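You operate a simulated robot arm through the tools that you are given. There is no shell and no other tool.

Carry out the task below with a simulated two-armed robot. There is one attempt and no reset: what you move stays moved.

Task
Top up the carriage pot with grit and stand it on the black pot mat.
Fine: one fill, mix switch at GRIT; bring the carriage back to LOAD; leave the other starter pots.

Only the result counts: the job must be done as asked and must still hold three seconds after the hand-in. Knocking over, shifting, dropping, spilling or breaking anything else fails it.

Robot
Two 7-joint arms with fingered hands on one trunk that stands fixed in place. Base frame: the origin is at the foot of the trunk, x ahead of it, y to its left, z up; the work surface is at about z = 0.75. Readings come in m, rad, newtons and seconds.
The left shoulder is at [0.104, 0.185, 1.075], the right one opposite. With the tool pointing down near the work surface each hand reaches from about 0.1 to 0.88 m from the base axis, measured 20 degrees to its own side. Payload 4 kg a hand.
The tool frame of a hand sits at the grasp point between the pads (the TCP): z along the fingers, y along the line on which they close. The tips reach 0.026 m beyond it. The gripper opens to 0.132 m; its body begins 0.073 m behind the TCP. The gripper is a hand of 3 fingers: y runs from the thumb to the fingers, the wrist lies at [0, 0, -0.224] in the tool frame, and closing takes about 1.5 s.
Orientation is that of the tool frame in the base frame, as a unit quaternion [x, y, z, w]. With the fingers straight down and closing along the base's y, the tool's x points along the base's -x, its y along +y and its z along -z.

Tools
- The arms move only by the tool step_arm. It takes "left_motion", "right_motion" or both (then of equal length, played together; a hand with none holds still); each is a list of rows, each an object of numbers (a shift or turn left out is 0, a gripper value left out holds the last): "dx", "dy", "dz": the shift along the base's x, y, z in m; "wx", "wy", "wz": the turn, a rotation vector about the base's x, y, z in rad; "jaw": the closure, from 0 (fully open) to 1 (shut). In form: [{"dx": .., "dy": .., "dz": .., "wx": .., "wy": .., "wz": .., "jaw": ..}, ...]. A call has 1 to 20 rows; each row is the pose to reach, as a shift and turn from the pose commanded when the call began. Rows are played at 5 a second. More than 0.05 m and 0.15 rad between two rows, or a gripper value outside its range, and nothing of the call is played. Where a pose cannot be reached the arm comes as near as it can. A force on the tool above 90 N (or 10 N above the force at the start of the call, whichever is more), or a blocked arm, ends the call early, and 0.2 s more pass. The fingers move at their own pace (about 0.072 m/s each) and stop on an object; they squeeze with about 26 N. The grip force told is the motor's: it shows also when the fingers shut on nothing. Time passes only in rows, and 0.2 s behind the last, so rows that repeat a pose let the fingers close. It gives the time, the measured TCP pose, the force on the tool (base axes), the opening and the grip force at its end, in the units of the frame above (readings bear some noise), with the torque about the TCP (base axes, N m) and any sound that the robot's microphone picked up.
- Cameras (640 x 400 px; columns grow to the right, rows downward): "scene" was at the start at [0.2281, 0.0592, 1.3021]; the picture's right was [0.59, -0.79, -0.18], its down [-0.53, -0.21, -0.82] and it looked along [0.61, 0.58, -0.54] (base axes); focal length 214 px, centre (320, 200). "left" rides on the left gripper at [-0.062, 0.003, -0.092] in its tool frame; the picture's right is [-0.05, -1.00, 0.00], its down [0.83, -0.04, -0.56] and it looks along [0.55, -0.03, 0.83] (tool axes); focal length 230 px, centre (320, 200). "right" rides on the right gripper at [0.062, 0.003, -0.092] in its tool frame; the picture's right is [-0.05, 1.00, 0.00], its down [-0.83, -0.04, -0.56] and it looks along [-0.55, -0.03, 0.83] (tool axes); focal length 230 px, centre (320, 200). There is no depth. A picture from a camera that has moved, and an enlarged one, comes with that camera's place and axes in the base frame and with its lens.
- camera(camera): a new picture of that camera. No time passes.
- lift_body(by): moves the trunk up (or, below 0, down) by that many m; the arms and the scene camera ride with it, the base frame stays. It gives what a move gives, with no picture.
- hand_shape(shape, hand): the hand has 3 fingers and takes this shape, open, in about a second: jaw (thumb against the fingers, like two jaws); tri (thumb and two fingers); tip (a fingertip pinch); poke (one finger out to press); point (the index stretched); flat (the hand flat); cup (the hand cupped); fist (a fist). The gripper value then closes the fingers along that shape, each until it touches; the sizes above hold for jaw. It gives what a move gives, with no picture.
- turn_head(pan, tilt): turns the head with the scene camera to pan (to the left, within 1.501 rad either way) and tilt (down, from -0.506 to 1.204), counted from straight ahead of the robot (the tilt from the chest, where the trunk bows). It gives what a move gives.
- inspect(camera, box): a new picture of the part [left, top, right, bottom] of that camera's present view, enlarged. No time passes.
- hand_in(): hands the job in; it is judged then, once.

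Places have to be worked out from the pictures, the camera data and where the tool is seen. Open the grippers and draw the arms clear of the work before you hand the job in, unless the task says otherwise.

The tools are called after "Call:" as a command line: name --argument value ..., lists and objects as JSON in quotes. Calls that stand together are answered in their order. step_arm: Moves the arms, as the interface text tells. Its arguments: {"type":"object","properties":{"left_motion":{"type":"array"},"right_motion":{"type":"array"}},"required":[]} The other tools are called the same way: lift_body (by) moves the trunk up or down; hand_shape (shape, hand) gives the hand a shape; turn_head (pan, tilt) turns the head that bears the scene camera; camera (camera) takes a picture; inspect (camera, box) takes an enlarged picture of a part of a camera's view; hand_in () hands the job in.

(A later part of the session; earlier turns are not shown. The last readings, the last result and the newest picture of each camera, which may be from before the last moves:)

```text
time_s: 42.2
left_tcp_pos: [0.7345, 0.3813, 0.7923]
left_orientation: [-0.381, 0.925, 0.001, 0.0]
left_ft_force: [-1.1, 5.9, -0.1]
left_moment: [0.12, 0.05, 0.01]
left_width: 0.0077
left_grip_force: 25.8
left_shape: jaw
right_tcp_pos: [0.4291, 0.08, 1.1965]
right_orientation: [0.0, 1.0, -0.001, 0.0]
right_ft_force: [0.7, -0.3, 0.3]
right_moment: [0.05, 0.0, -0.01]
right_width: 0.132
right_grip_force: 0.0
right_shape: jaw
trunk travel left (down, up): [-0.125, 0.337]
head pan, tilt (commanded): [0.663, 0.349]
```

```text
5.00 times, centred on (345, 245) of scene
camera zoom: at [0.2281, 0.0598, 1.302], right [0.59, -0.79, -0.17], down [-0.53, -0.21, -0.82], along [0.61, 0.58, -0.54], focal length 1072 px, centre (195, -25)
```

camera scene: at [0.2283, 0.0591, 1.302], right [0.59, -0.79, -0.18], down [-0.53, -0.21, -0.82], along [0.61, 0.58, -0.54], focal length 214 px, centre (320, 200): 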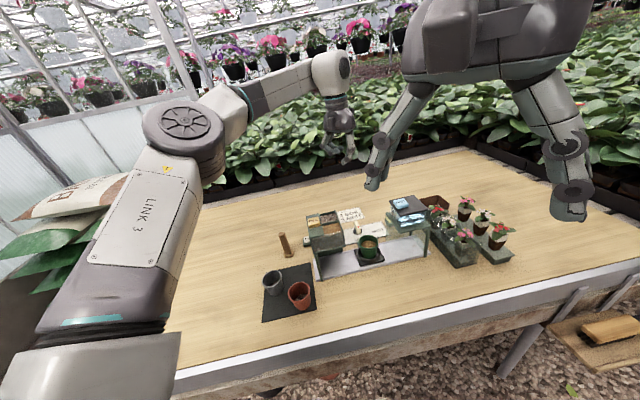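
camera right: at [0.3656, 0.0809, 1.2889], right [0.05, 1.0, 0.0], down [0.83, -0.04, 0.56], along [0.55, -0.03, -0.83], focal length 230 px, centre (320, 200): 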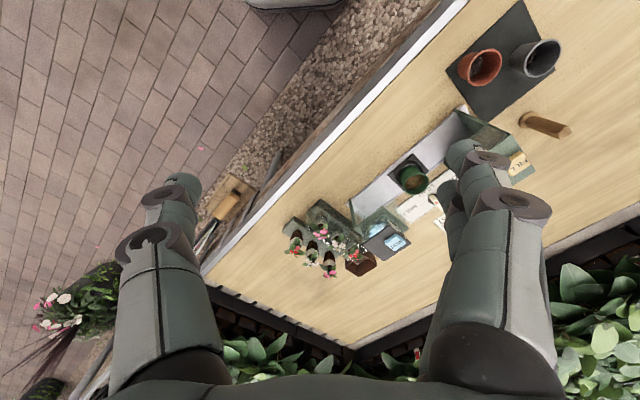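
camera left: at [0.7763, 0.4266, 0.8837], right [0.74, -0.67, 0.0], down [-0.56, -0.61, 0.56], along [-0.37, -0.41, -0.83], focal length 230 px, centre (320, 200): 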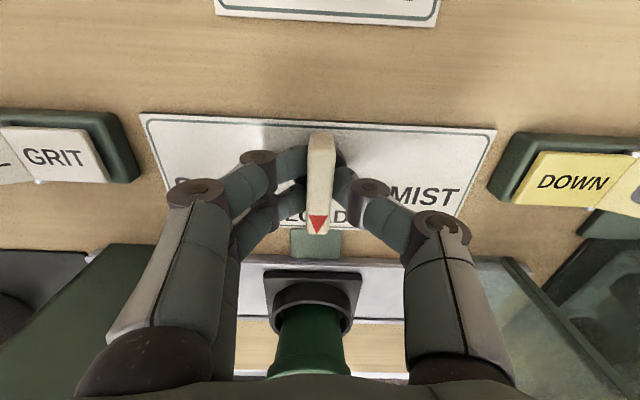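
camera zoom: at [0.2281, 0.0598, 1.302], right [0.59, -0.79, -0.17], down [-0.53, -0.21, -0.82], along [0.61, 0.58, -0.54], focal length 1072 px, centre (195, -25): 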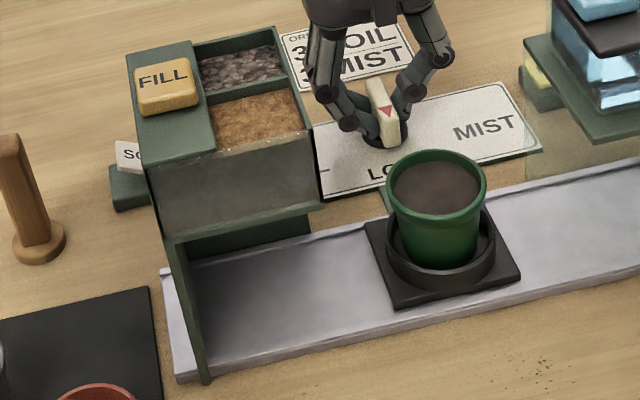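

The carriage is back where it began and the arrow points at LOAD, and the pot holds dark grey grit. I'll release the dial and lift away.

Call:
step_arm --left_motion '[{"jaw": 0.8}, {"jaw": 0.5}, {"jaw": 0.5}, {"jaw": 0.5}, {"dz": 0.03, "jaw": 0.5}, {"dz": 0.07, "jaw": 0.5}, {"dz": 0.12, "jaw": 0.5}, {"dz": 0.17, "jaw": 0.5}, {"dz": 0.22, "jaw": 0.5}, {"dz": 0.25, "jaw": 0.5}]'

Call:
camera --camera "left"

Call:
inspect --camera "left" --box '[240, 70, 420, 220]'

Call:
inspect --camera "scene" --box '[335, 200, 405, 270]'

Call:
inspect --camera "scene" --box '[250, 250, 330, 330]'

```text
time_s: 44.4
left_tcp_pos: [0.7355, 0.3788, 1.0419]
left_orientation: [-0.379, 0.925, 0.0, 0.0]
left_ft_force: [-0.4, 1.4, -0.3]
left_moment: [-0.02, 0.0, 0.02]
left_width: 0.0657
left_grip_force: 0.1
left_shape: jaw
right_tcp_pos: [0.4282, 0.0785, 1.1969]
right_orientation: [0.0, 1.0, 0.0, -0.001]
right_ft_force: [0.6, 0.1, -0.1]
right_moment: [-0.01, -0.02, -0.02]
right_width: 0.1318
right_grip_force: 0.2
right_shape: jaw
trunk travel left (down, up): [-0.125, 0.337]
head pan, tilt (commanded): [0.663, 0.349]
```

```text
taken
camera left: at [0.7768, 0.4248, 1.1341], right [0.74, -0.67, 0.0], down [-0.56, -0.61, 0.56], along [-0.37, -0.41, -0.83], focal length 230 px, centre (320, 200)
```

left: 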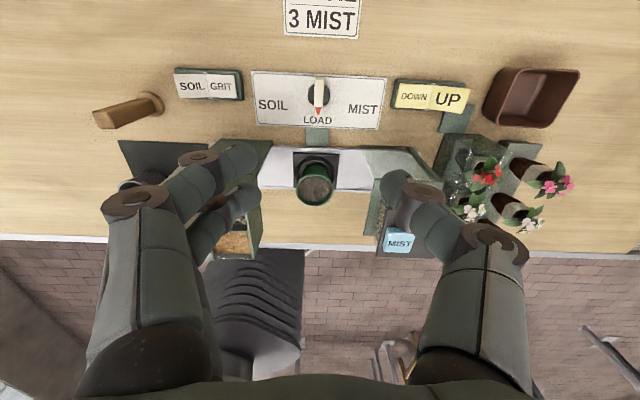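

```text
2.67 times, centred on (330, 145) of left
camera zoom: at [0.7768, 0.4248, 1.1341], right [0.74, -0.67, 0.0], down [-0.56, -0.61, 0.56], along [-0.37, -0.41, -0.83], focal length 614 px, centre (293, 347)
```

zoom: 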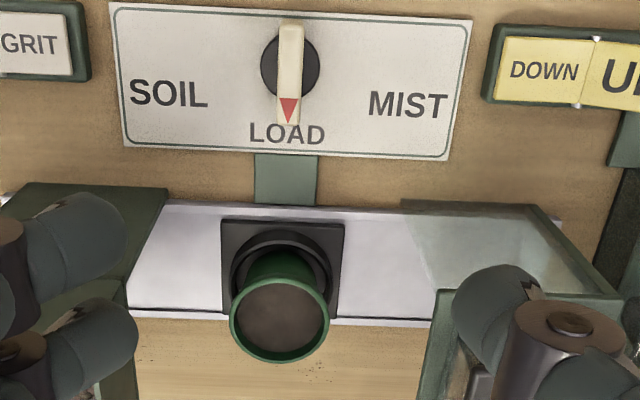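

```text
5.71 times, centred on (370, 235) of scene
camera zoom: at [0.2279, 0.059, 1.3021], right [0.59, -0.79, -0.18], down [-0.53, -0.21, -0.82], along [0.61, 0.58, -0.54], focal length 1226 px, centre (34, 0)
```

zoom: 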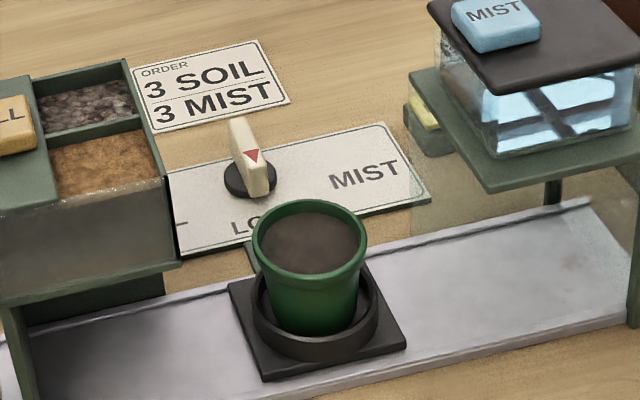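

```text
5.00 times, centred on (290, 290) of scene
camera zoom: at [0.2279, 0.059, 1.3021], right [0.59, -0.79, -0.18], down [-0.53, -0.21, -0.82], along [0.61, 0.58, -0.54], focal length 1072 px, centre (470, -250)
```

zoom: 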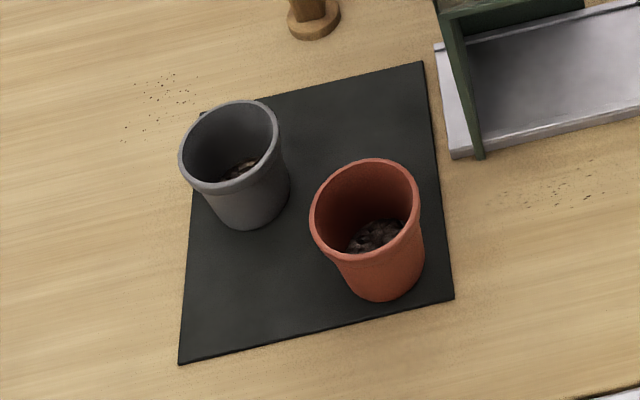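

The dial is at LOAD, the carriage is home, the switch is at GRIT, and the pot is full with no spill on the trough. Next I'll lift the pot with the fingers closing along the rig, in the gap between hopper and mister. I'll move above it high first, open a little wider than the pot, and draw the right arm aside.

Call:
step_arm --left_motion '[{"dx": -0.015, "dy": -0.015, "jaw": 0.45}, {"dx": -0.035, "dy": -0.033, "jaw": 0.45}, {"dx": -0.055, "dy": -0.052, "jaw": 0.45}, {"dx": -0.075, "dy": -0.071, "jaw": 0.45}, {"dx": -0.088, "dy": -0.083, "jaw": 0.45}, {"dx": -0.09, "dy": -0.085, "jaw": 0.45}, {"dx": -0.09, "dy": -0.085, "jaw": 0.45}]' --right_motion '[{"dx": -0.02, "dy": -0.03}, {"dx": -0.04, "dy": -0.06}, {"dx": -0.06, "dy": -0.09}, {"dx": -0.08, "dy": -0.12}, {"dx": -0.1, "dy": -0.15}, {"dx": -0.1, "dy": -0.17}, {"dx": -0.1, "dy": -0.17}]'

Call:
camera --camera "left"

Call:
inspect --camera "left" --box '[240, 60, 400, 160]'

Call:
camera --camera "scene"

```text
time_s: 46.0
left_tcp_pos: [0.6443, 0.2956, 1.0438]
left_orientation: [-0.38, 0.925, -0.001, 0.001]
left_ft_force: [0.7, -1.1, 0.1]
left_moment: [0.01, 0.01, 0.02]
left_width: 0.072
left_grip_force: 0.0
left_shape: jaw
right_tcp_pos: [0.3282, -0.0905, 1.1966]
right_orientation: [0.0, 1.0, -0.001, 0.0]
right_ft_force: [1.0, 0.3, -0.2]
right_moment: [-0.01, -0.01, -0.01]
right_width: 0.1319
right_grip_force: 0.1
right_shape: jaw
trunk travel left (down, up): [-0.125, 0.337]
head pan, tilt (commanded): [0.663, 0.349]
```

```text
taken
camera left: at [0.6865, 0.3409, 1.1339], right [0.74, -0.67, 0.0], down [-0.56, -0.61, 0.56], along [-0.37, -0.41, -0.83], focal length 230 px, centre (320, 200)
```

left: 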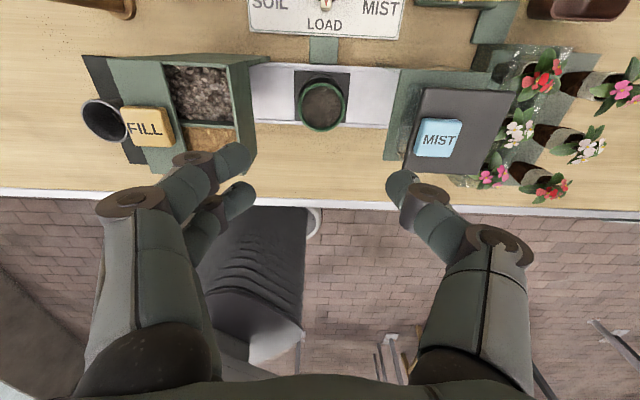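

```text
4.00 times, centred on (320, 110) of left
camera zoom: at [0.6865, 0.3409, 1.1339], right [0.74, -0.67, 0.0], down [-0.56, -0.61, 0.56], along [-0.37, -0.41, -0.83], focal length 920 px, centre (320, 560)
```

zoom: 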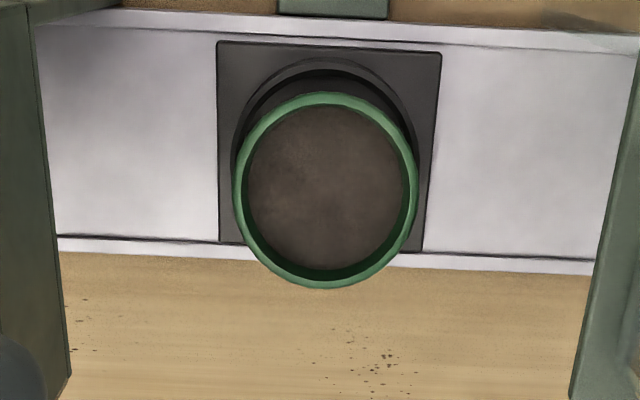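

```text
taken
camera scene: at [0.2282, 0.0596, 1.302], right [0.59, -0.79, -0.17], down [-0.53, -0.21, -0.82], along [0.61, 0.58, -0.54], focal length 214 px, centre (320, 200)
```

scene: 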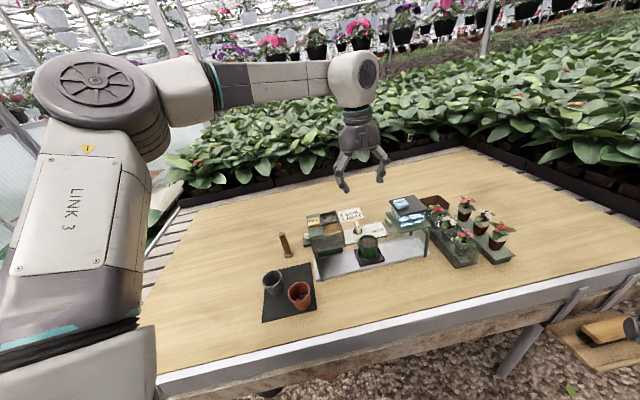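

The pot's rim centre comes out at about (0.644, 0.292) and the gap leaves roughly 1 cm each side of the knuckles. I'll make a small correction and descend in stages, stopping first above the hopper tops.

Call:
step_arm --left_motion '[{"dy": -0.0035, "dz": -0.02}, {"dy": -0.0035, "dz": -0.06}, {"dy": -0.0035, "dz": -0.1}, {"dy": -0.0035, "dz": -0.12}, {"dy": -0.0035, "dz": -0.124}]'

Call:
camera --camera "left"

Call:
inspect --camera "scene" --box '[300, 150, 440, 280]'

```text
time_s: 47.2
left_tcp_pos: [0.6443, 0.292, 0.9175]
left_orientation: [-0.38, 0.925, 0.0, 0.0]
left_ft_force: [-0.3, 0.1, 0.2]
left_moment: [-0.02, -0.03, 0.05]
left_width: 0.0719
left_grip_force: 0.0
left_shape: jaw
right_tcp_pos: [0.3289, -0.0912, 1.1984]
right_orientation: [0.0, 1.0, 0.001, 0.001]
right_ft_force: [-0.2, 0.3, -0.1]
right_moment: [-0.03, -0.02, 0.0]
right_width: 0.1319
right_grip_force: 0.0
right_shape: jaw
trunk travel left (down, up): [-0.125, 0.337]
head pan, tilt (commanded): [0.663, 0.349]
```

```text
taken
camera left: at [0.6863, 0.3369, 1.0096], right [0.74, -0.67, 0.0], down [-0.56, -0.61, 0.56], along [-0.37, -0.41, -0.83], focal length 230 px, centre (320, 200)
```

left: 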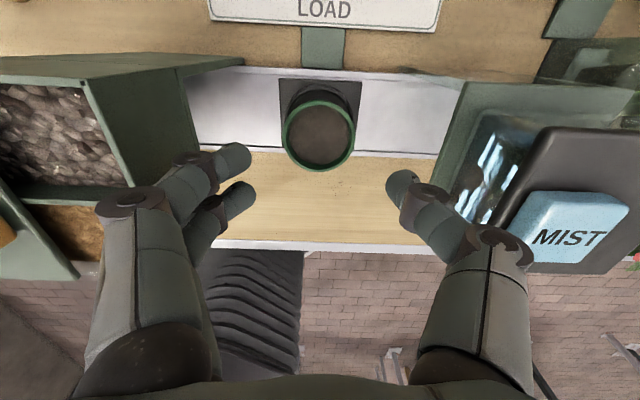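

```text
3.08 times, centred on (370, 215) of scene
camera zoom: at [0.2281, 0.059, 1.3021], right [0.59, -0.79, -0.18], down [-0.53, -0.21, -0.82], along [0.61, 0.58, -0.54], focal length 660 px, centre (166, 154)
```

zoom: 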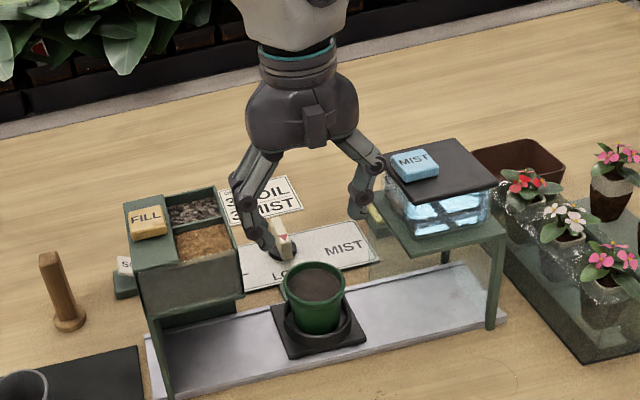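

The hand is centred in the gap, with about 6–9 mm outside each knuckle. I'll descend until the tips are just above the pot rim and look again.

Call:
step_arm --left_motion '[{"dz": -0.015}, {"dz": -0.03}, {"dz": -0.042}, {"dz": -0.05}, {"dz": -0.055}]'

Call:
camera --camera "left"

Call:
inspect --camera "scene" --box '[310, 170, 430, 280]'

```text
time_s: 48.4
left_tcp_pos: [0.6453, 0.2925, 0.8637]
left_orientation: [-0.379, 0.925, 0.0, 0.0]
left_ft_force: [0.4, -0.1, 0.3]
left_moment: [-0.01, -0.04, 0.01]
left_width: 0.0724
left_grip_force: 0.1
left_shape: jaw
right_tcp_pos: [0.3299, -0.0914, 1.1984]
right_orientation: [0.0, 1.0, 0.001, -0.001]
right_ft_force: [0.8, 0.0, 0.4]
right_moment: [-0.01, 0.02, 0.0]
right_width: 0.1321
right_grip_force: 0.0
right_shape: jaw
trunk travel left (down, up): [-0.125, 0.337]
head pan, tilt (commanded): [0.663, 0.349]
```

```text
taken
camera left: at [0.6867, 0.3372, 0.9546], right [0.74, -0.67, 0.0], down [-0.56, -0.61, 0.56], along [-0.37, -0.41, -0.83], focal length 230 px, centre (320, 200)
```

left: 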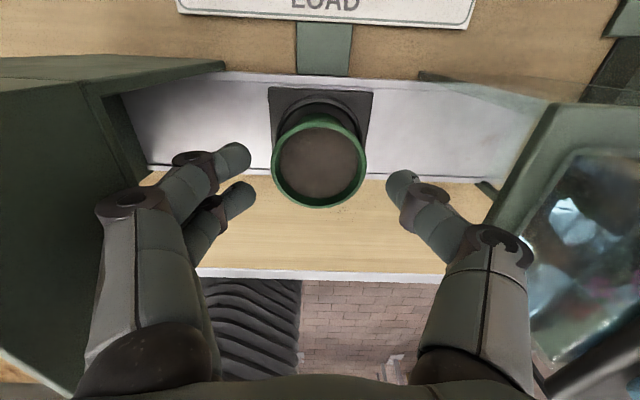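

```text
3.64 times, centred on (370, 225) of scene
camera zoom: at [0.2282, 0.059, 1.3021], right [0.59, -0.79, -0.18], down [-0.53, -0.21, -0.82], along [0.61, 0.58, -0.54], focal length 780 px, centre (138, 109)
```

zoom: 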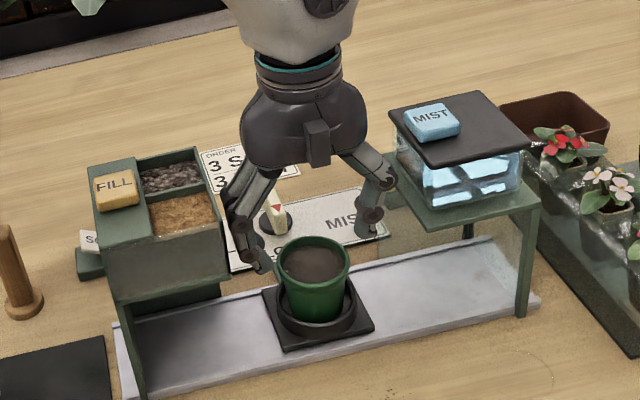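

The tips bracket the rim evenly and nothing is touching. I'll lower the last 4.8 cm so the pads are beside the pot and just above the saucer ring.

Call:
step_arm --left_motion '[{"dz": -0.012}, {"dz": -0.024}, {"dz": -0.034}, {"dz": -0.042}, {"dz": -0.047}]'

Call:
camera --camera "left"

Call:
inspect --camera "scene" --box '[320, 190, 420, 280]'

```text
time_s: 49.6
left_tcp_pos: [0.6454, 0.2909, 0.8163]
left_orientation: [-0.379, 0.925, 0.0, -0.001]
left_ft_force: [0.2, 1.0, 0.5]
left_moment: [-0.02, -0.01, -0.03]
left_width: 0.072
left_grip_force: 0.1
left_shape: jaw
right_tcp_pos: [0.3291, -0.0916, 1.1968]
right_orientation: [-0.001, 1.0, 0.0, 0.0]
right_ft_force: [0.4, -1.2, -0.1]
right_moment: [-0.01, -0.04, -0.02]
right_width: 0.1318
right_grip_force: 0.1
right_shape: jaw
trunk travel left (down, up): [-0.125, 0.337]
head pan, tilt (commanded): [0.663, 0.349]
```

```text
taken
camera left: at [0.6865, 0.3371, 0.9074], right [0.74, -0.67, 0.0], down [-0.56, -0.61, 0.56], along [-0.37, -0.41, -0.83], focal length 230 px, centre (320, 200)
```

left: 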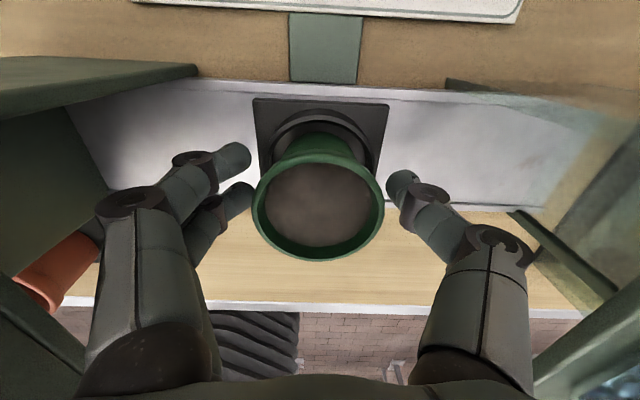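

```text
4.44 times, centred on (370, 235) of scene
camera zoom: at [0.2282, 0.059, 1.3021], right [0.59, -0.79, -0.18], down [-0.53, -0.21, -0.82], along [0.61, 0.58, -0.54], focal length 953 px, centre (98, 44)
```

zoom: 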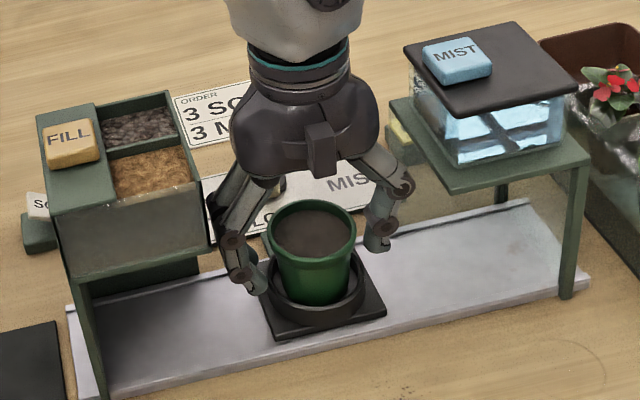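

The pot sits evenly between the fingers. I'll shift 3 mm to the back to centre on it, then close.

Call:
step_arm --left_motion '[{"dx": 0.002, "dy": 0.002, "jaw": 0.45}, {"dx": 0.002, "dy": 0.002, "jaw": 0.5}, {"dx": 0.002, "dy": 0.002, "jaw": 0.6}, {"dx": 0.002, "dy": 0.002, "jaw": 0.8}, {"dx": 0.002, "dy": 0.002, "jaw": 1.0}, {"dx": 0.002, "dy": 0.002, "jaw": 1.0}, {"dx": 0.002, "dy": 0.002, "jaw": 1.0}]'

Call:
camera --camera "left"

Call:
inspect --camera "scene" --box '[320, 190, 420, 280]'

```text
time_s: 51.2
left_tcp_pos: [0.6482, 0.2938, 0.8168]
left_orientation: [-0.379, 0.925, 0.0, -0.001]
left_ft_force: [0.5, 0.2, 0.2]
left_moment: [0.03, -0.01, -0.02]
left_width: 0.0395
left_grip_force: 26.1
left_shape: jaw
right_tcp_pos: [0.3286, -0.0909, 1.1985]
right_orientation: [0.0, 1.0, 0.0, 0.0]
right_ft_force: [0.0, 0.3, 0.1]
right_moment: [0.02, 0.01, 0.01]
right_width: 0.1316
right_grip_force: 0.1
right_shape: jaw
trunk travel left (down, up): [-0.125, 0.337]
head pan, tilt (commanded): [0.663, 0.349]
```

```text
taken
camera left: at [0.6887, 0.3393, 0.9078], right [0.74, -0.67, 0.0], down [-0.56, -0.61, 0.56], along [-0.37, -0.41, -0.83], focal length 230 px, centre (320, 200)
```

left: 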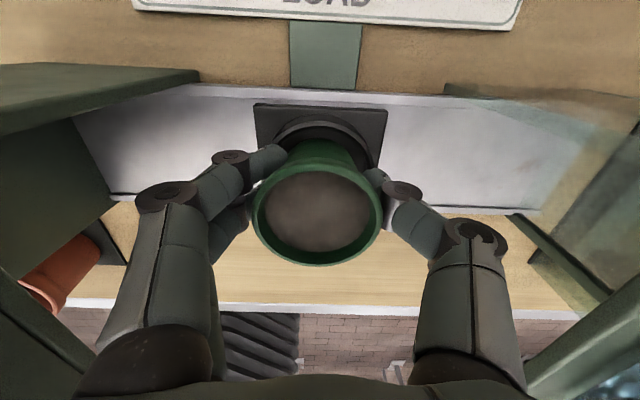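

```text
4.44 times, centred on (370, 235) of scene
camera zoom: at [0.2282, 0.059, 1.3021], right [0.59, -0.79, -0.18], down [-0.53, -0.21, -0.82], along [0.61, 0.58, -0.54], focal length 953 px, centre (98, 44)
```

zoom: 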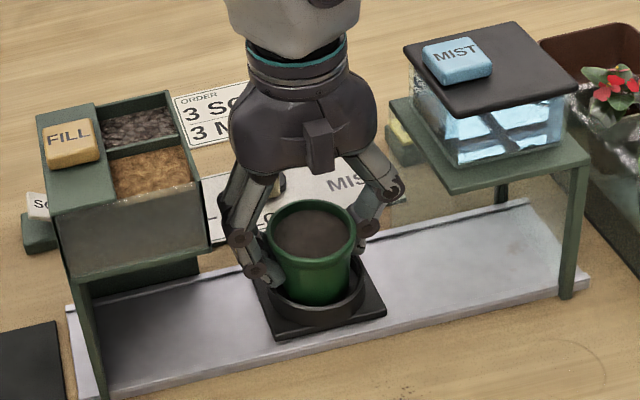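

The fingers hold the pot under its collar with 26 N. I'll lift slowly a few centimetres and check that it comes up straight, without moving the carriage.

Call:
step_arm --left_motion '[{"dz": 0.004, "jaw": 1}, {"dz": 0.01, "jaw": 1}, {"dz": 0.018, "jaw": 1}, {"dz": 0.028, "jaw": 1}, {"dz": 0.04, "jaw": 1}, {"dz": 0.045, "jaw": 1}]'

Call:
camera --camera "left"

Call:
inspect --camera "scene" --box '[320, 180, 420, 280]'

```text
time_s: 52.6
left_tcp_pos: [0.6471, 0.2934, 0.8608]
left_orientation: [-0.379, 0.925, 0.0, 0.0]
left_ft_force: [0.0, 0.3, -1.0]
left_moment: [0.0, 0.01, 0.03]
left_width: 0.0397
left_grip_force: 26.2
left_shape: jaw
right_tcp_pos: [0.3283, -0.0912, 1.1981]
right_orientation: [0.0, 1.0, 0.0, 0.0]
right_ft_force: [0.4, -0.5, -0.6]
right_moment: [0.01, 0.01, 0.01]
right_width: 0.1317
right_grip_force: 0.1
right_shape: jaw
trunk travel left (down, up): [-0.125, 0.337]
head pan, tilt (commanded): [0.663, 0.349]
```

```text
taken
camera left: at [0.6889, 0.3396, 0.9528], right [0.74, -0.67, 0.0], down [-0.56, -0.61, 0.56], along [-0.37, -0.41, -0.83], focal length 230 px, centre (320, 200)
```

left: 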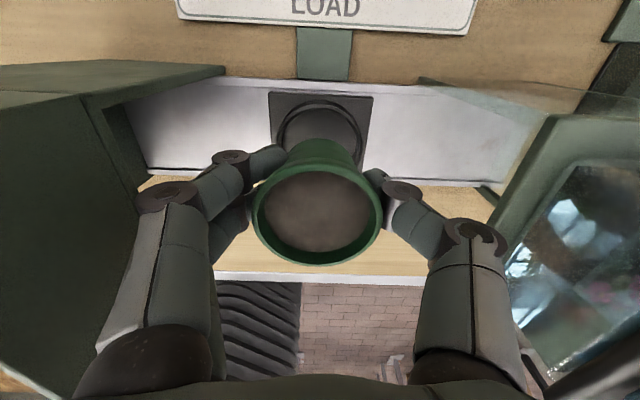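

```text
4.00 times, centred on (370, 230) of scene
camera zoom: at [0.2282, 0.0591, 1.302], right [0.59, -0.79, -0.18], down [-0.53, -0.21, -0.82], along [0.61, 0.58, -0.54], focal length 858 px, centre (120, 80)
```

zoom: 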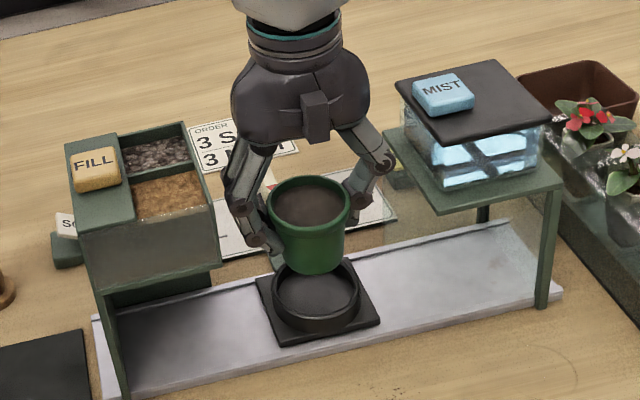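

The pot came up cleanly and the carriage stayed at LOAD. I'll lift straight up until the pot bottom is well above the hopper and its FILL button.

Call:
step_arm --left_motion '[{"dz": 0.015, "jaw": 1}, {"dz": 0.04, "jaw": 1}, {"dz": 0.07, "jaw": 1}, {"dz": 0.1, "jaw": 1}, {"dz": 0.13, "jaw": 1}, {"dz": 0.16, "jaw": 1}, {"dz": 0.18, "jaw": 1}, {"dz": 0.185, "jaw": 1}]'

Call:
inspect --camera "scene" --box '[240, 110, 440, 290]'

```text
time_s: 54.4
left_tcp_pos: [0.6479, 0.2928, 1.0466]
left_orientation: [-0.38, 0.925, 0.0, 0.0]
left_ft_force: [-0.7, -0.7, -0.8]
left_moment: [0.02, 0.02, 0.01]
left_width: 0.0396
left_grip_force: 26.3
left_shape: jaw
right_tcp_pos: [0.3294, -0.0905, 1.1977]
right_orientation: [0.0, 1.0, 0.0, 0.0]
right_ft_force: [0.2, 1.1, -0.3]
right_moment: [-0.03, 0.0, 0.05]
right_width: 0.1319
right_grip_force: 0.0
right_shape: jaw
trunk travel left (down, up): [-0.125, 0.337]
head pan, tilt (commanded): [0.663, 0.349]
```

```text
2.22 times, centred on (340, 200) of scene
camera zoom: at [0.2282, 0.0591, 1.302], right [0.59, -0.79, -0.18], down [-0.53, -0.21, -0.82], along [0.61, 0.58, -0.54], focal length 477 px, centre (276, 200)
```

zoom: 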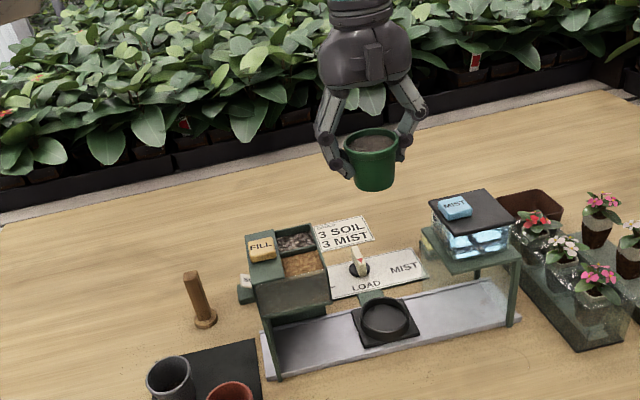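

The pot is held upright and high above the rig. I'll carry it over the hopper to above the free back corner of the mat at about (0.478, 0.461), turning the wrist to about 13° so the camera housing and fingers clear the hopper and the other pots.

Call:
step_arm --left_motion '[{"dx": -0.008, "dy": 0.008, "wz": -0.03, "jaw": 1}, {"dx": -0.024, "dy": 0.024, "wz": -0.08, "jaw": 1}, {"dx": -0.042, "dy": 0.042, "wz": -0.14, "jaw": 1}, {"dx": -0.06, "dy": 0.06, "wz": -0.2, "jaw": 1}, {"dx": -0.08, "dy": 0.08, "wz": -0.27, "jaw": 1}, {"dx": -0.1, "dy": 0.1, "wz": -0.34, "jaw": 1}, {"dx": -0.12, "dy": 0.12, "wz": -0.41, "jaw": 1}, {"dx": -0.14, "dy": 0.14, "wz": -0.47, "jaw": 1}, {"dx": -0.158, "dy": 0.156, "wz": -0.52, "jaw": 1}, {"dx": -0.168, "dy": 0.165, "wz": -0.55, "jaw": 1}, {"dx": -0.17, "dy": 0.168, "wz": -0.55, "jaw": 1}, {"dx": -0.17, "dy": 0.168, "wz": -0.55, "jaw": 1}]'

Call:
camera --camera "left"

Call:
camera --camera "scene"

Call:
inspect --camera "scene" --box '[230, 170, 370, 330]'

```text
time_s: 57.0
left_tcp_pos: [0.477, 0.4618, 1.0459]
left_orientation: [-0.114, 0.993, 0.0, 0.0]
left_ft_force: [-0.1, -0.8, -0.3]
left_moment: [0.02, 0.0, -0.04]
left_width: 0.0395
left_grip_force: 26.1
left_shape: jaw
right_tcp_pos: [0.3281, -0.0913, 1.1984]
right_orientation: [0.001, 1.0, 0.0, 0.0]
right_ft_force: [-0.2, -0.2, 0.2]
right_moment: [-0.01, -0.01, 0.01]
right_width: 0.1318
right_grip_force: 0.2
right_shape: jaw
trunk travel left (down, up): [-0.125, 0.337]
head pan, tilt (commanded): [0.663, 0.349]
```

```text
taken
camera left: at [0.5362, 0.4787, 1.1378], right [0.28, -0.96, 0.0], down [-0.8, -0.23, 0.56], along [-0.53, -0.15, -0.83], focal length 230 px, centre (320, 200)
```

left: 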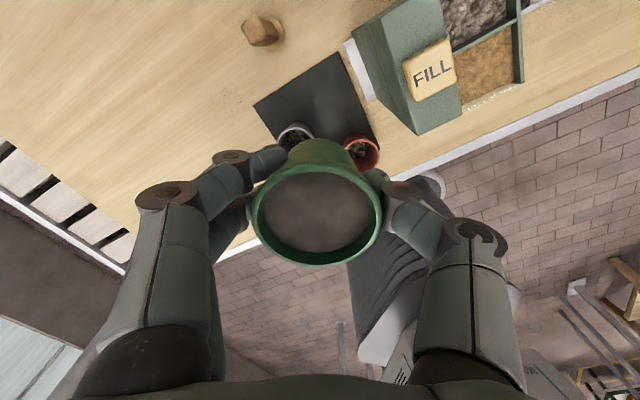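

```text
taken
camera scene: at [0.2281, 0.0591, 1.3021], right [0.59, -0.79, -0.18], down [-0.53, -0.21, -0.82], along [0.61, 0.58, -0.54], focal length 214 px, centre (320, 200)
```

scene: 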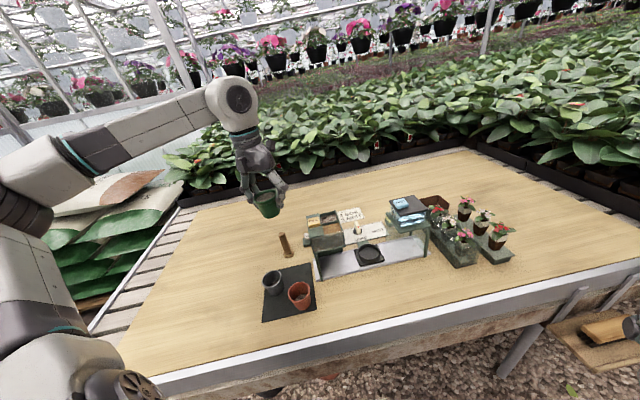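

```text
2.50 times, centred on (300, 250) of scene
camera zoom: at [0.2281, 0.0591, 1.3021], right [0.59, -0.79, -0.18], down [-0.53, -0.21, -0.82], along [0.61, 0.58, -0.54], focal length 536 px, centre (370, 75)
```

zoom: 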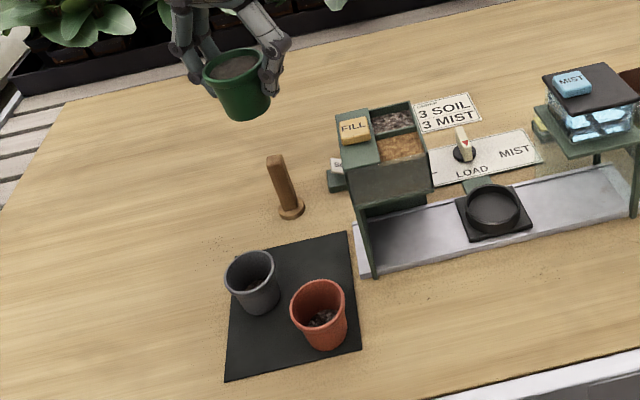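

The pot is above the mat area. I'll zoom in from the left camera to check the mat's back corner, the other pots and the hopper wall before lowering.

Call:
inspect --camera "left" --box '[220, 0, 480, 180]'

Call:
inspect --camera "scene" --box '[255, 225, 335, 325]'

```text
2.22 times, centred on (350, 90) of left
camera zoom: at [0.5362, 0.4787, 1.1378], right [0.28, -0.96, 0.0], down [-0.8, -0.23, 0.56], along [-0.53, -0.15, -0.83], focal length 511 px, centre (253, 444)
```

zoom: 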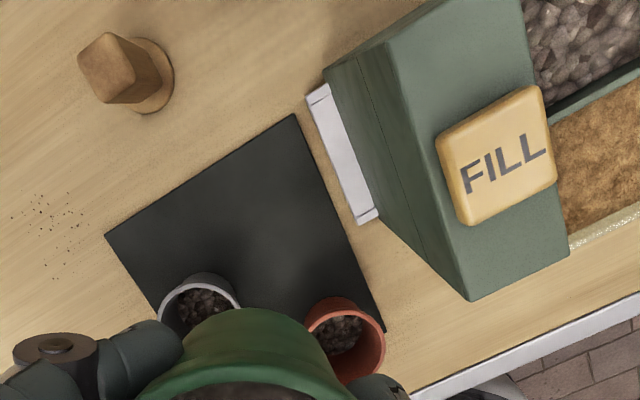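

```text
4.00 times, centred on (295, 275) of scene
camera zoom: at [0.2281, 0.0591, 1.3021], right [0.59, -0.79, -0.18], down [-0.53, -0.21, -0.82], along [0.61, 0.58, -0.54], focal length 858 px, centre (420, -100)
```

zoom: 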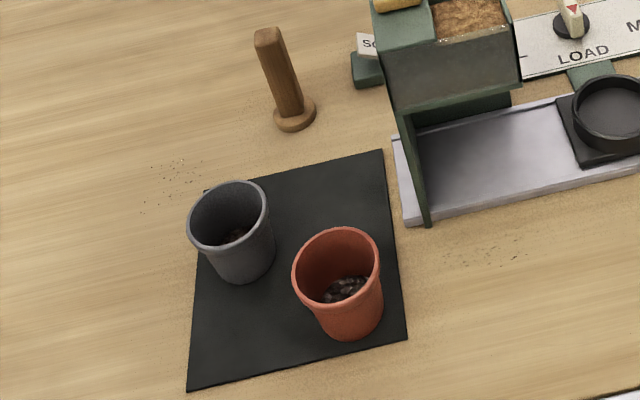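

The mat's back corner is at about (0.539, 0.453), and the planned spot leaves roughly 1.4 cm to the grey pot and more elsewhere. I'll lower to a few centimetres above the mat and check.

Call:
step_arm --left_motion '[{"dz": -0.02, "jaw": 1}, {"dz": -0.05, "jaw": 1}, {"dz": -0.08, "jaw": 1}, {"dz": -0.11, "jaw": 1}, {"dz": -0.14, "jaw": 1}, {"dz": -0.165, "jaw": 1}, {"dz": -0.185, "jaw": 1}, {"dz": -0.195, "jaw": 1}]'

Call:
camera --camera "left"

Call:
inspect --camera "scene" --box '[245, 195, 345, 315]'

```text
time_s: 58.8
left_tcp_pos: [0.4771, 0.4624, 0.851]
left_orientation: [-0.114, 0.993, -0.001, -0.001]
left_ft_force: [-0.9, -1.1, -0.6]
left_moment: [0.01, -0.01, -0.02]
left_width: 0.0393
left_grip_force: 26.3
left_shape: jaw
right_tcp_pos: [0.3282, -0.0909, 1.1981]
right_orientation: [0.0, 1.0, 0.0, 0.001]
right_ft_force: [-0.1, 0.3, -0.7]
right_moment: [0.01, 0.01, 0.01]
right_width: 0.132
right_grip_force: 0.0
right_shape: jaw
trunk travel left (down, up): [-0.125, 0.337]
head pan, tilt (commanded): [0.663, 0.349]
```

```text
taken
camera left: at [0.5361, 0.4792, 0.9428], right [0.28, -0.96, 0.0], down [-0.8, -0.23, 0.56], along [-0.53, -0.15, -0.83], focal length 230 px, centre (320, 200)
```

left: 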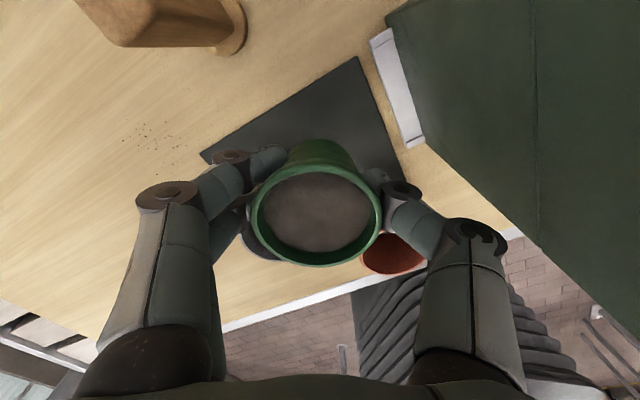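

```text
3.33 times, centred on (295, 255) of scene
camera zoom: at [0.2282, 0.0592, 1.3021], right [0.59, -0.79, -0.18], down [-0.53, -0.21, -0.82], along [0.61, 0.58, -0.54], focal length 715 px, centre (403, 17)
```

zoom: 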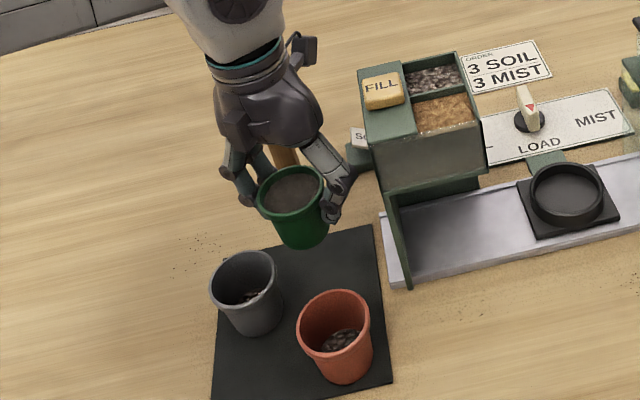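

The pot is upright over the free part of the mat, with the camera housing and fingers clear of the hopper and post. I'll lower it to just above the expected contact height.

Call:
step_arm --left_motion '[{"dz": -0.012, "jaw": 1}, {"dz": -0.022, "jaw": 1}, {"dz": -0.03, "jaw": 1}, {"dz": -0.034, "jaw": 1}]'

Call:
inspect --camera "scene" --box '[255, 215, 335, 315]'

```text
time_s: 59.8
left_tcp_pos: [0.476, 0.4628, 0.8165]
left_orientation: [-0.114, 0.993, 0.0, 0.0]
left_ft_force: [0.2, -0.3, -0.1]
left_moment: [0.01, -0.03, -0.01]
left_width: 0.0394
left_grip_force: 25.8
left_shape: jaw
right_tcp_pos: [0.3284, -0.0902, 1.1978]
right_orientation: [0.0, 1.0, 0.0, 0.0]
right_ft_force: [0.1, 1.1, 0.5]
right_moment: [0.0, 0.0, -0.01]
right_width: 0.132
right_grip_force: 0.0
right_shape: jaw
trunk travel left (down, up): [-0.125, 0.337]
head pan, tilt (commanded): [0.663, 0.349]
```

```text
4.00 times, centred on (295, 265) of scene
camera zoom: at [0.2281, 0.0592, 1.3021], right [0.59, -0.79, -0.18], down [-0.53, -0.21, -0.82], along [0.61, 0.58, -0.54], focal length 858 px, centre (420, -60)
```

zoom: 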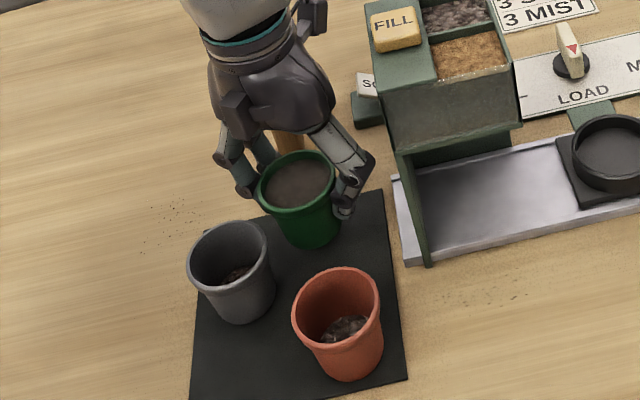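

The pot hovers about a centimetre above the mat. I'll step down 3 mm at a time watching the vertical force.

Call:
step_arm --left_motion '[{"dz": -0.002, "jaw": 1}, {"dz": -0.004, "jaw": 1}, {"dz": -0.006, "jaw": 1}]'

```text
time_s: 60.6
left_tcp_pos: [0.4771, 0.4616, 0.811]
left_orientation: [-0.114, 0.993, 0.001, -0.001]
left_ft_force: [0.5, -0.4, -0.8]
left_moment: [0.0, -0.02, 0.01]
left_width: 0.0393
left_grip_force: 26.1
left_shape: jaw
right_tcp_pos: [0.3298, -0.091, 1.1978]
right_orientation: [0.0, 1.0, 0.0, -0.001]
right_ft_force: [-0.1, 0.4, 0.0]
right_moment: [0.0, -0.03, -0.01]
right_width: 0.1317
right_grip_force: 0.0
right_shape: jaw
trunk travel left (down, up): [-0.125, 0.337]
head pan, tilt (commanded): [0.663, 0.349]
```

No contact yet at TCP 0.811, with Fz still around −0.8 N from the pot's weight. I'll go down another 4 mm.

Call:
step_arm --left_motion '[{"dz": -0.002, "jaw": 1}, {"dz": -0.004, "jaw": 1}, {"dz": -0.004, "jaw": 1}]'

Call:
inspect --camera "scene" --box '[275, 235, 325, 285]'

```text
time_s: 61.4
left_tcp_pos: [0.4773, 0.4617, 0.8069]
left_orientation: [-0.114, 0.993, 0.0, 0.001]
left_ft_force: [0.3, 0.1, 0.0]
left_moment: [-0.02, 0.02, -0.03]
left_width: 0.0397
left_grip_force: 25.7
left_shape: jaw
right_tcp_pos: [0.3301, -0.0909, 1.1972]
right_orientation: [0.0, 1.0, 0.0, 0.001]
right_ft_force: [-0.3, 0.4, 0.4]
right_moment: [-0.02, 0.02, 0.0]
right_width: 0.1319
right_grip_force: 0.0
right_shape: jaw
trunk travel left (down, up): [-0.125, 0.337]
head pan, tilt (commanded): [0.663, 0.349]
```

```text
8.00 times, centred on (300, 260) of scene
camera zoom: at [0.2281, 0.0591, 1.3021], right [0.59, -0.79, -0.18], down [-0.53, -0.21, -0.82], along [0.61, 0.58, -0.54], focal length 1716 px, centre (480, -280)
```

zoom: 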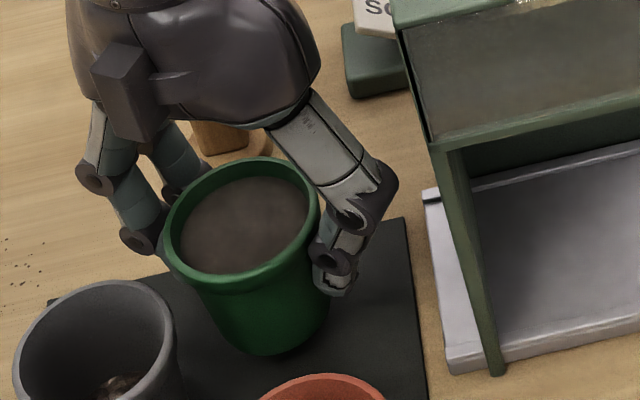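

Fz is near zero, so the base may just be reaching the mat. I'll lower 2 mm more.

Call:
step_arm --left_motion '[{"dz": -0.001, "jaw": 1}, {"dz": -0.002, "jaw": 1}, {"dz": -0.002, "jaw": 1}]'

```text
time_s: 62.2
left_tcp_pos: [0.4774, 0.4612, 0.8046]
left_orientation: [-0.114, 0.993, 0.0, 0.0]
left_ft_force: [-0.4, -0.1, -0.2]
left_moment: [-0.01, 0.02, 0.04]
left_width: 0.0394
left_grip_force: 26.0
left_shape: jaw
right_tcp_pos: [0.3291, -0.0911, 1.1975]
right_orientation: [0.0, 1.0, 0.0, -0.001]
right_ft_force: [0.2, 0.2, -0.4]
right_moment: [-0.02, 0.0, 0.07]
right_width: 0.1319
right_grip_force: 0.0
right_shape: jaw
trunk travel left (down, up): [-0.125, 0.337]
head pan, tilt (commanded): [0.663, 0.349]
```

There is still no clear contact force at TCP 0.8046. I'll continue down 2 mm.

Call:
step_arm --left_motion '[{"dz": -0.001, "jaw": 1}, {"dz": -0.002, "jaw": 1}, {"dz": -0.002, "jaw": 1}]'

Call:
inspect --camera "scene" --box '[280, 250, 320, 290]'

```text
time_s: 63.0
left_tcp_pos: [0.4775, 0.4616, 0.803]
left_orientation: [-0.114, 0.993, -0.001, 0.0]
left_ft_force: [-0.5, -0.5, -0.1]
left_moment: [0.03, 0.01, -0.04]
left_width: 0.0394
left_grip_force: 25.8
left_shape: jaw
right_tcp_pos: [0.3298, -0.0908, 1.198]
right_orientation: [0.0, 1.0, -0.001, -0.001]
right_ft_force: [-0.2, -0.8, 0.3]
right_moment: [0.0, 0.02, 0.03]
right_width: 0.1318
right_grip_force: 0.1
right_shape: jaw
trunk travel left (down, up): [-0.125, 0.337]
head pan, tilt (commanded): [0.663, 0.349]
```

```text
10.00 times, centred on (300, 270) of scene
camera zoom: at [0.2281, 0.0591, 1.3021], right [0.59, -0.79, -0.18], down [-0.53, -0.21, -0.82], along [0.61, 0.58, -0.54], focal length 2145 px, centre (520, -500)
```

zoom: 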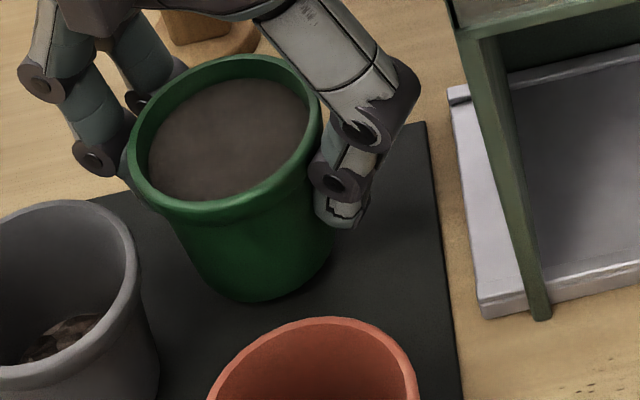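

The base appears very close to the mat. I'll go another 2 mm.

Call:
step_arm --left_motion '[{"dz": -0.001, "jaw": 1}, {"dz": -0.002, "jaw": 1}, {"dz": -0.002, "jaw": 1}]'

```text
time_s: 63.8
left_tcp_pos: [0.4763, 0.4621, 0.8012]
left_orientation: [-0.114, 0.994, 0.0, 0.001]
left_ft_force: [-0.8, -0.1, -0.4]
left_moment: [0.0, 0.02, -0.01]
left_width: 0.0391
left_grip_force: 26.4
left_shape: jaw
right_tcp_pos: [0.3279, -0.0908, 1.1986]
right_orientation: [0.0, 1.0, 0.0, 0.0]
right_ft_force: [0.2, -0.1, 0.3]
right_moment: [0.03, 0.01, 0.02]
right_width: 0.132
right_grip_force: 0.1
right_shape: jaw
trunk travel left (down, up): [-0.125, 0.337]
head pan, tilt (commanded): [0.663, 0.349]
```

There is still no rise in force. I'll keep lowering in 2 mm steps.

Call:
step_arm --left_motion '[{"dz": -0.001, "jaw": 1}, {"dz": -0.002, "jaw": 1}, {"dz": -0.002, "jaw": 1}]'

Call:
inspect --camera "scene" --box '[280, 250, 320, 290]'

Call:
inspect --camera "left" --box '[220, 60, 420, 200]'

```text
time_s: 64.6
left_tcp_pos: [0.4766, 0.462, 0.7992]
left_orientation: [-0.115, 0.993, 0.0, 0.0]
left_ft_force: [0.6, -0.3, -0.3]
left_moment: [0.0, -0.02, -0.01]
left_width: 0.0395
left_grip_force: 26.1
left_shape: jaw
right_tcp_pos: [0.3294, -0.0913, 1.1978]
right_orientation: [0.001, 1.0, 0.0, 0.0]
right_ft_force: [-0.4, -0.4, 0.3]
right_moment: [0.02, -0.02, 0.02]
right_width: 0.132
right_grip_force: 0.1
right_shape: jaw
trunk travel left (down, up): [-0.125, 0.337]
head pan, tilt (commanded): [0.663, 0.349]
```

```text
10.00 times, centred on (300, 270) of scene
camera zoom: at [0.2281, 0.0591, 1.3021], right [0.59, -0.79, -0.18], down [-0.53, -0.21, -0.82], along [0.61, 0.58, -0.54], focal length 2145 px, centre (520, -500)
```

zoom: 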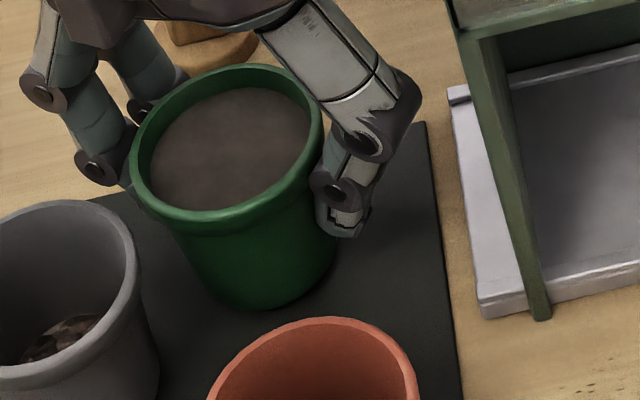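

```text
2.86 times, centred on (320, 130) of left
camera zoom: at [0.5359, 0.4789, 0.8911], right [0.28, -0.96, 0.0], down [-0.8, -0.23, 0.56], along [-0.53, -0.15, -0.83], focal length 657 px, centre (320, 400)
```

zoom: 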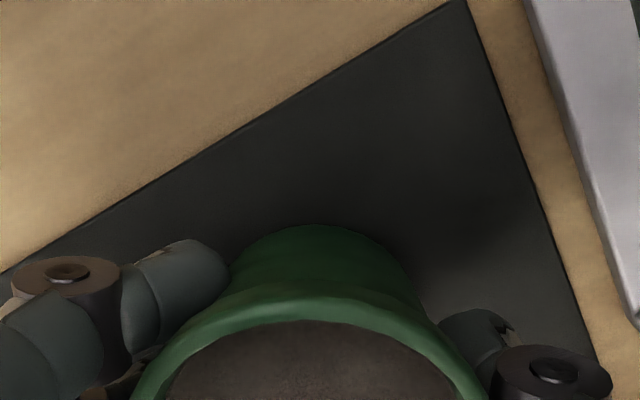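

The pot is still moving down with the hand, so it's not yet on the mat; the fingertips have about 2 cm to spare. I'll continue gently.

Call:
step_arm --left_motion '[{"dz": -0.001, "jaw": 1}, {"dz": -0.002, "jaw": 1}, {"dz": -0.003, "jaw": 1}, {"dz": -0.003, "jaw": 1}]'

Call:
inspect --camera "scene" --box '[280, 250, 320, 290]'

```text
time_s: 65.6
left_tcp_pos: [0.4759, 0.4622, 0.7961]
left_orientation: [-0.114, 0.994, 0.0, 0.0]
left_ft_force: [-0.1, -0.5, 0.2]
left_moment: [0.01, 0.01, 0.0]
left_width: 0.0396
left_grip_force: 26.1
left_shape: jaw
right_tcp_pos: [0.3295, -0.0911, 1.1985]
right_orientation: [0.0, 1.0, 0.0, 0.0]
right_ft_force: [-0.4, -0.4, 0.5]
right_moment: [0.01, 0.01, -0.01]
right_width: 0.132
right_grip_force: 0.0
right_shape: jaw
trunk travel left (down, up): [-0.125, 0.337]
head pan, tilt (commanded): [0.663, 0.349]
```

```text
10.00 times, centred on (300, 270) of scene
camera zoom: at [0.228, 0.059, 1.3021], right [0.59, -0.79, -0.18], down [-0.53, -0.21, -0.82], along [0.61, 0.58, -0.54], focal length 2145 px, centre (520, -500)
```

zoom: 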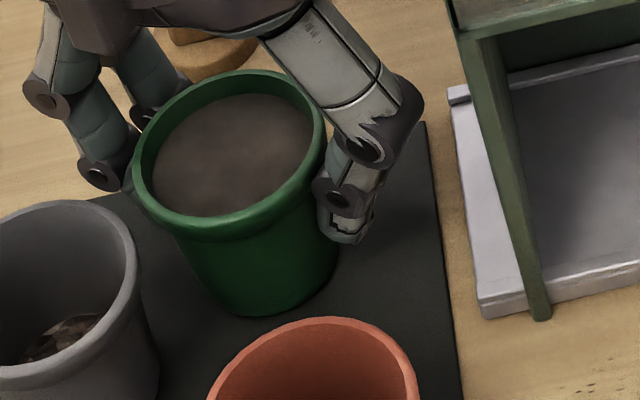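

Call:
step_arm --left_motion '[{"dz": -0.001, "jaw": 1}, {"dz": -0.002, "jaw": 1}, {"dz": -0.003, "jaw": 1}, {"dz": -0.003, "jaw": 1}]'

Call:
inspect --camera "scene" --box '[280, 250, 320, 290]'

```text
time_s: 66.6
left_tcp_pos: [0.4765, 0.4616, 0.7953]
left_orientation: [-0.114, 0.993, 0.001, 0.002]
left_ft_force: [0.5, 0.6, 12.8]
left_moment: [0.09, 0.06, -0.01]
left_width: 0.0399
left_grip_force: 25.9
left_shape: jaw
right_tcp_pos: [0.3266, -0.0921, 1.198]
right_orientation: [0.0, 1.0, 0.0, 0.0]
right_ft_force: [-0.5, 0.4, 0.5]
right_moment: [0.0, -0.01, 0.01]
right_width: 0.1322
right_grip_force: 0.0
right_shape: jaw
trunk travel left (down, up): [-0.125, 0.337]
head pan, tilt (commanded): [0.663, 0.349]
```

```text
10.00 times, centred on (300, 270) of scene
camera zoom: at [0.227, 0.0581, 1.3025], right [0.59, -0.79, -0.18], down [-0.53, -0.21, -0.82], along [0.61, 0.58, -0.54], focal length 2145 px, centre (520, -500)
```

zoom: 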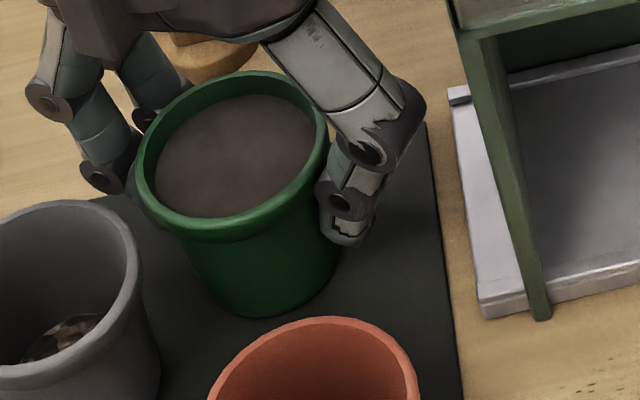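

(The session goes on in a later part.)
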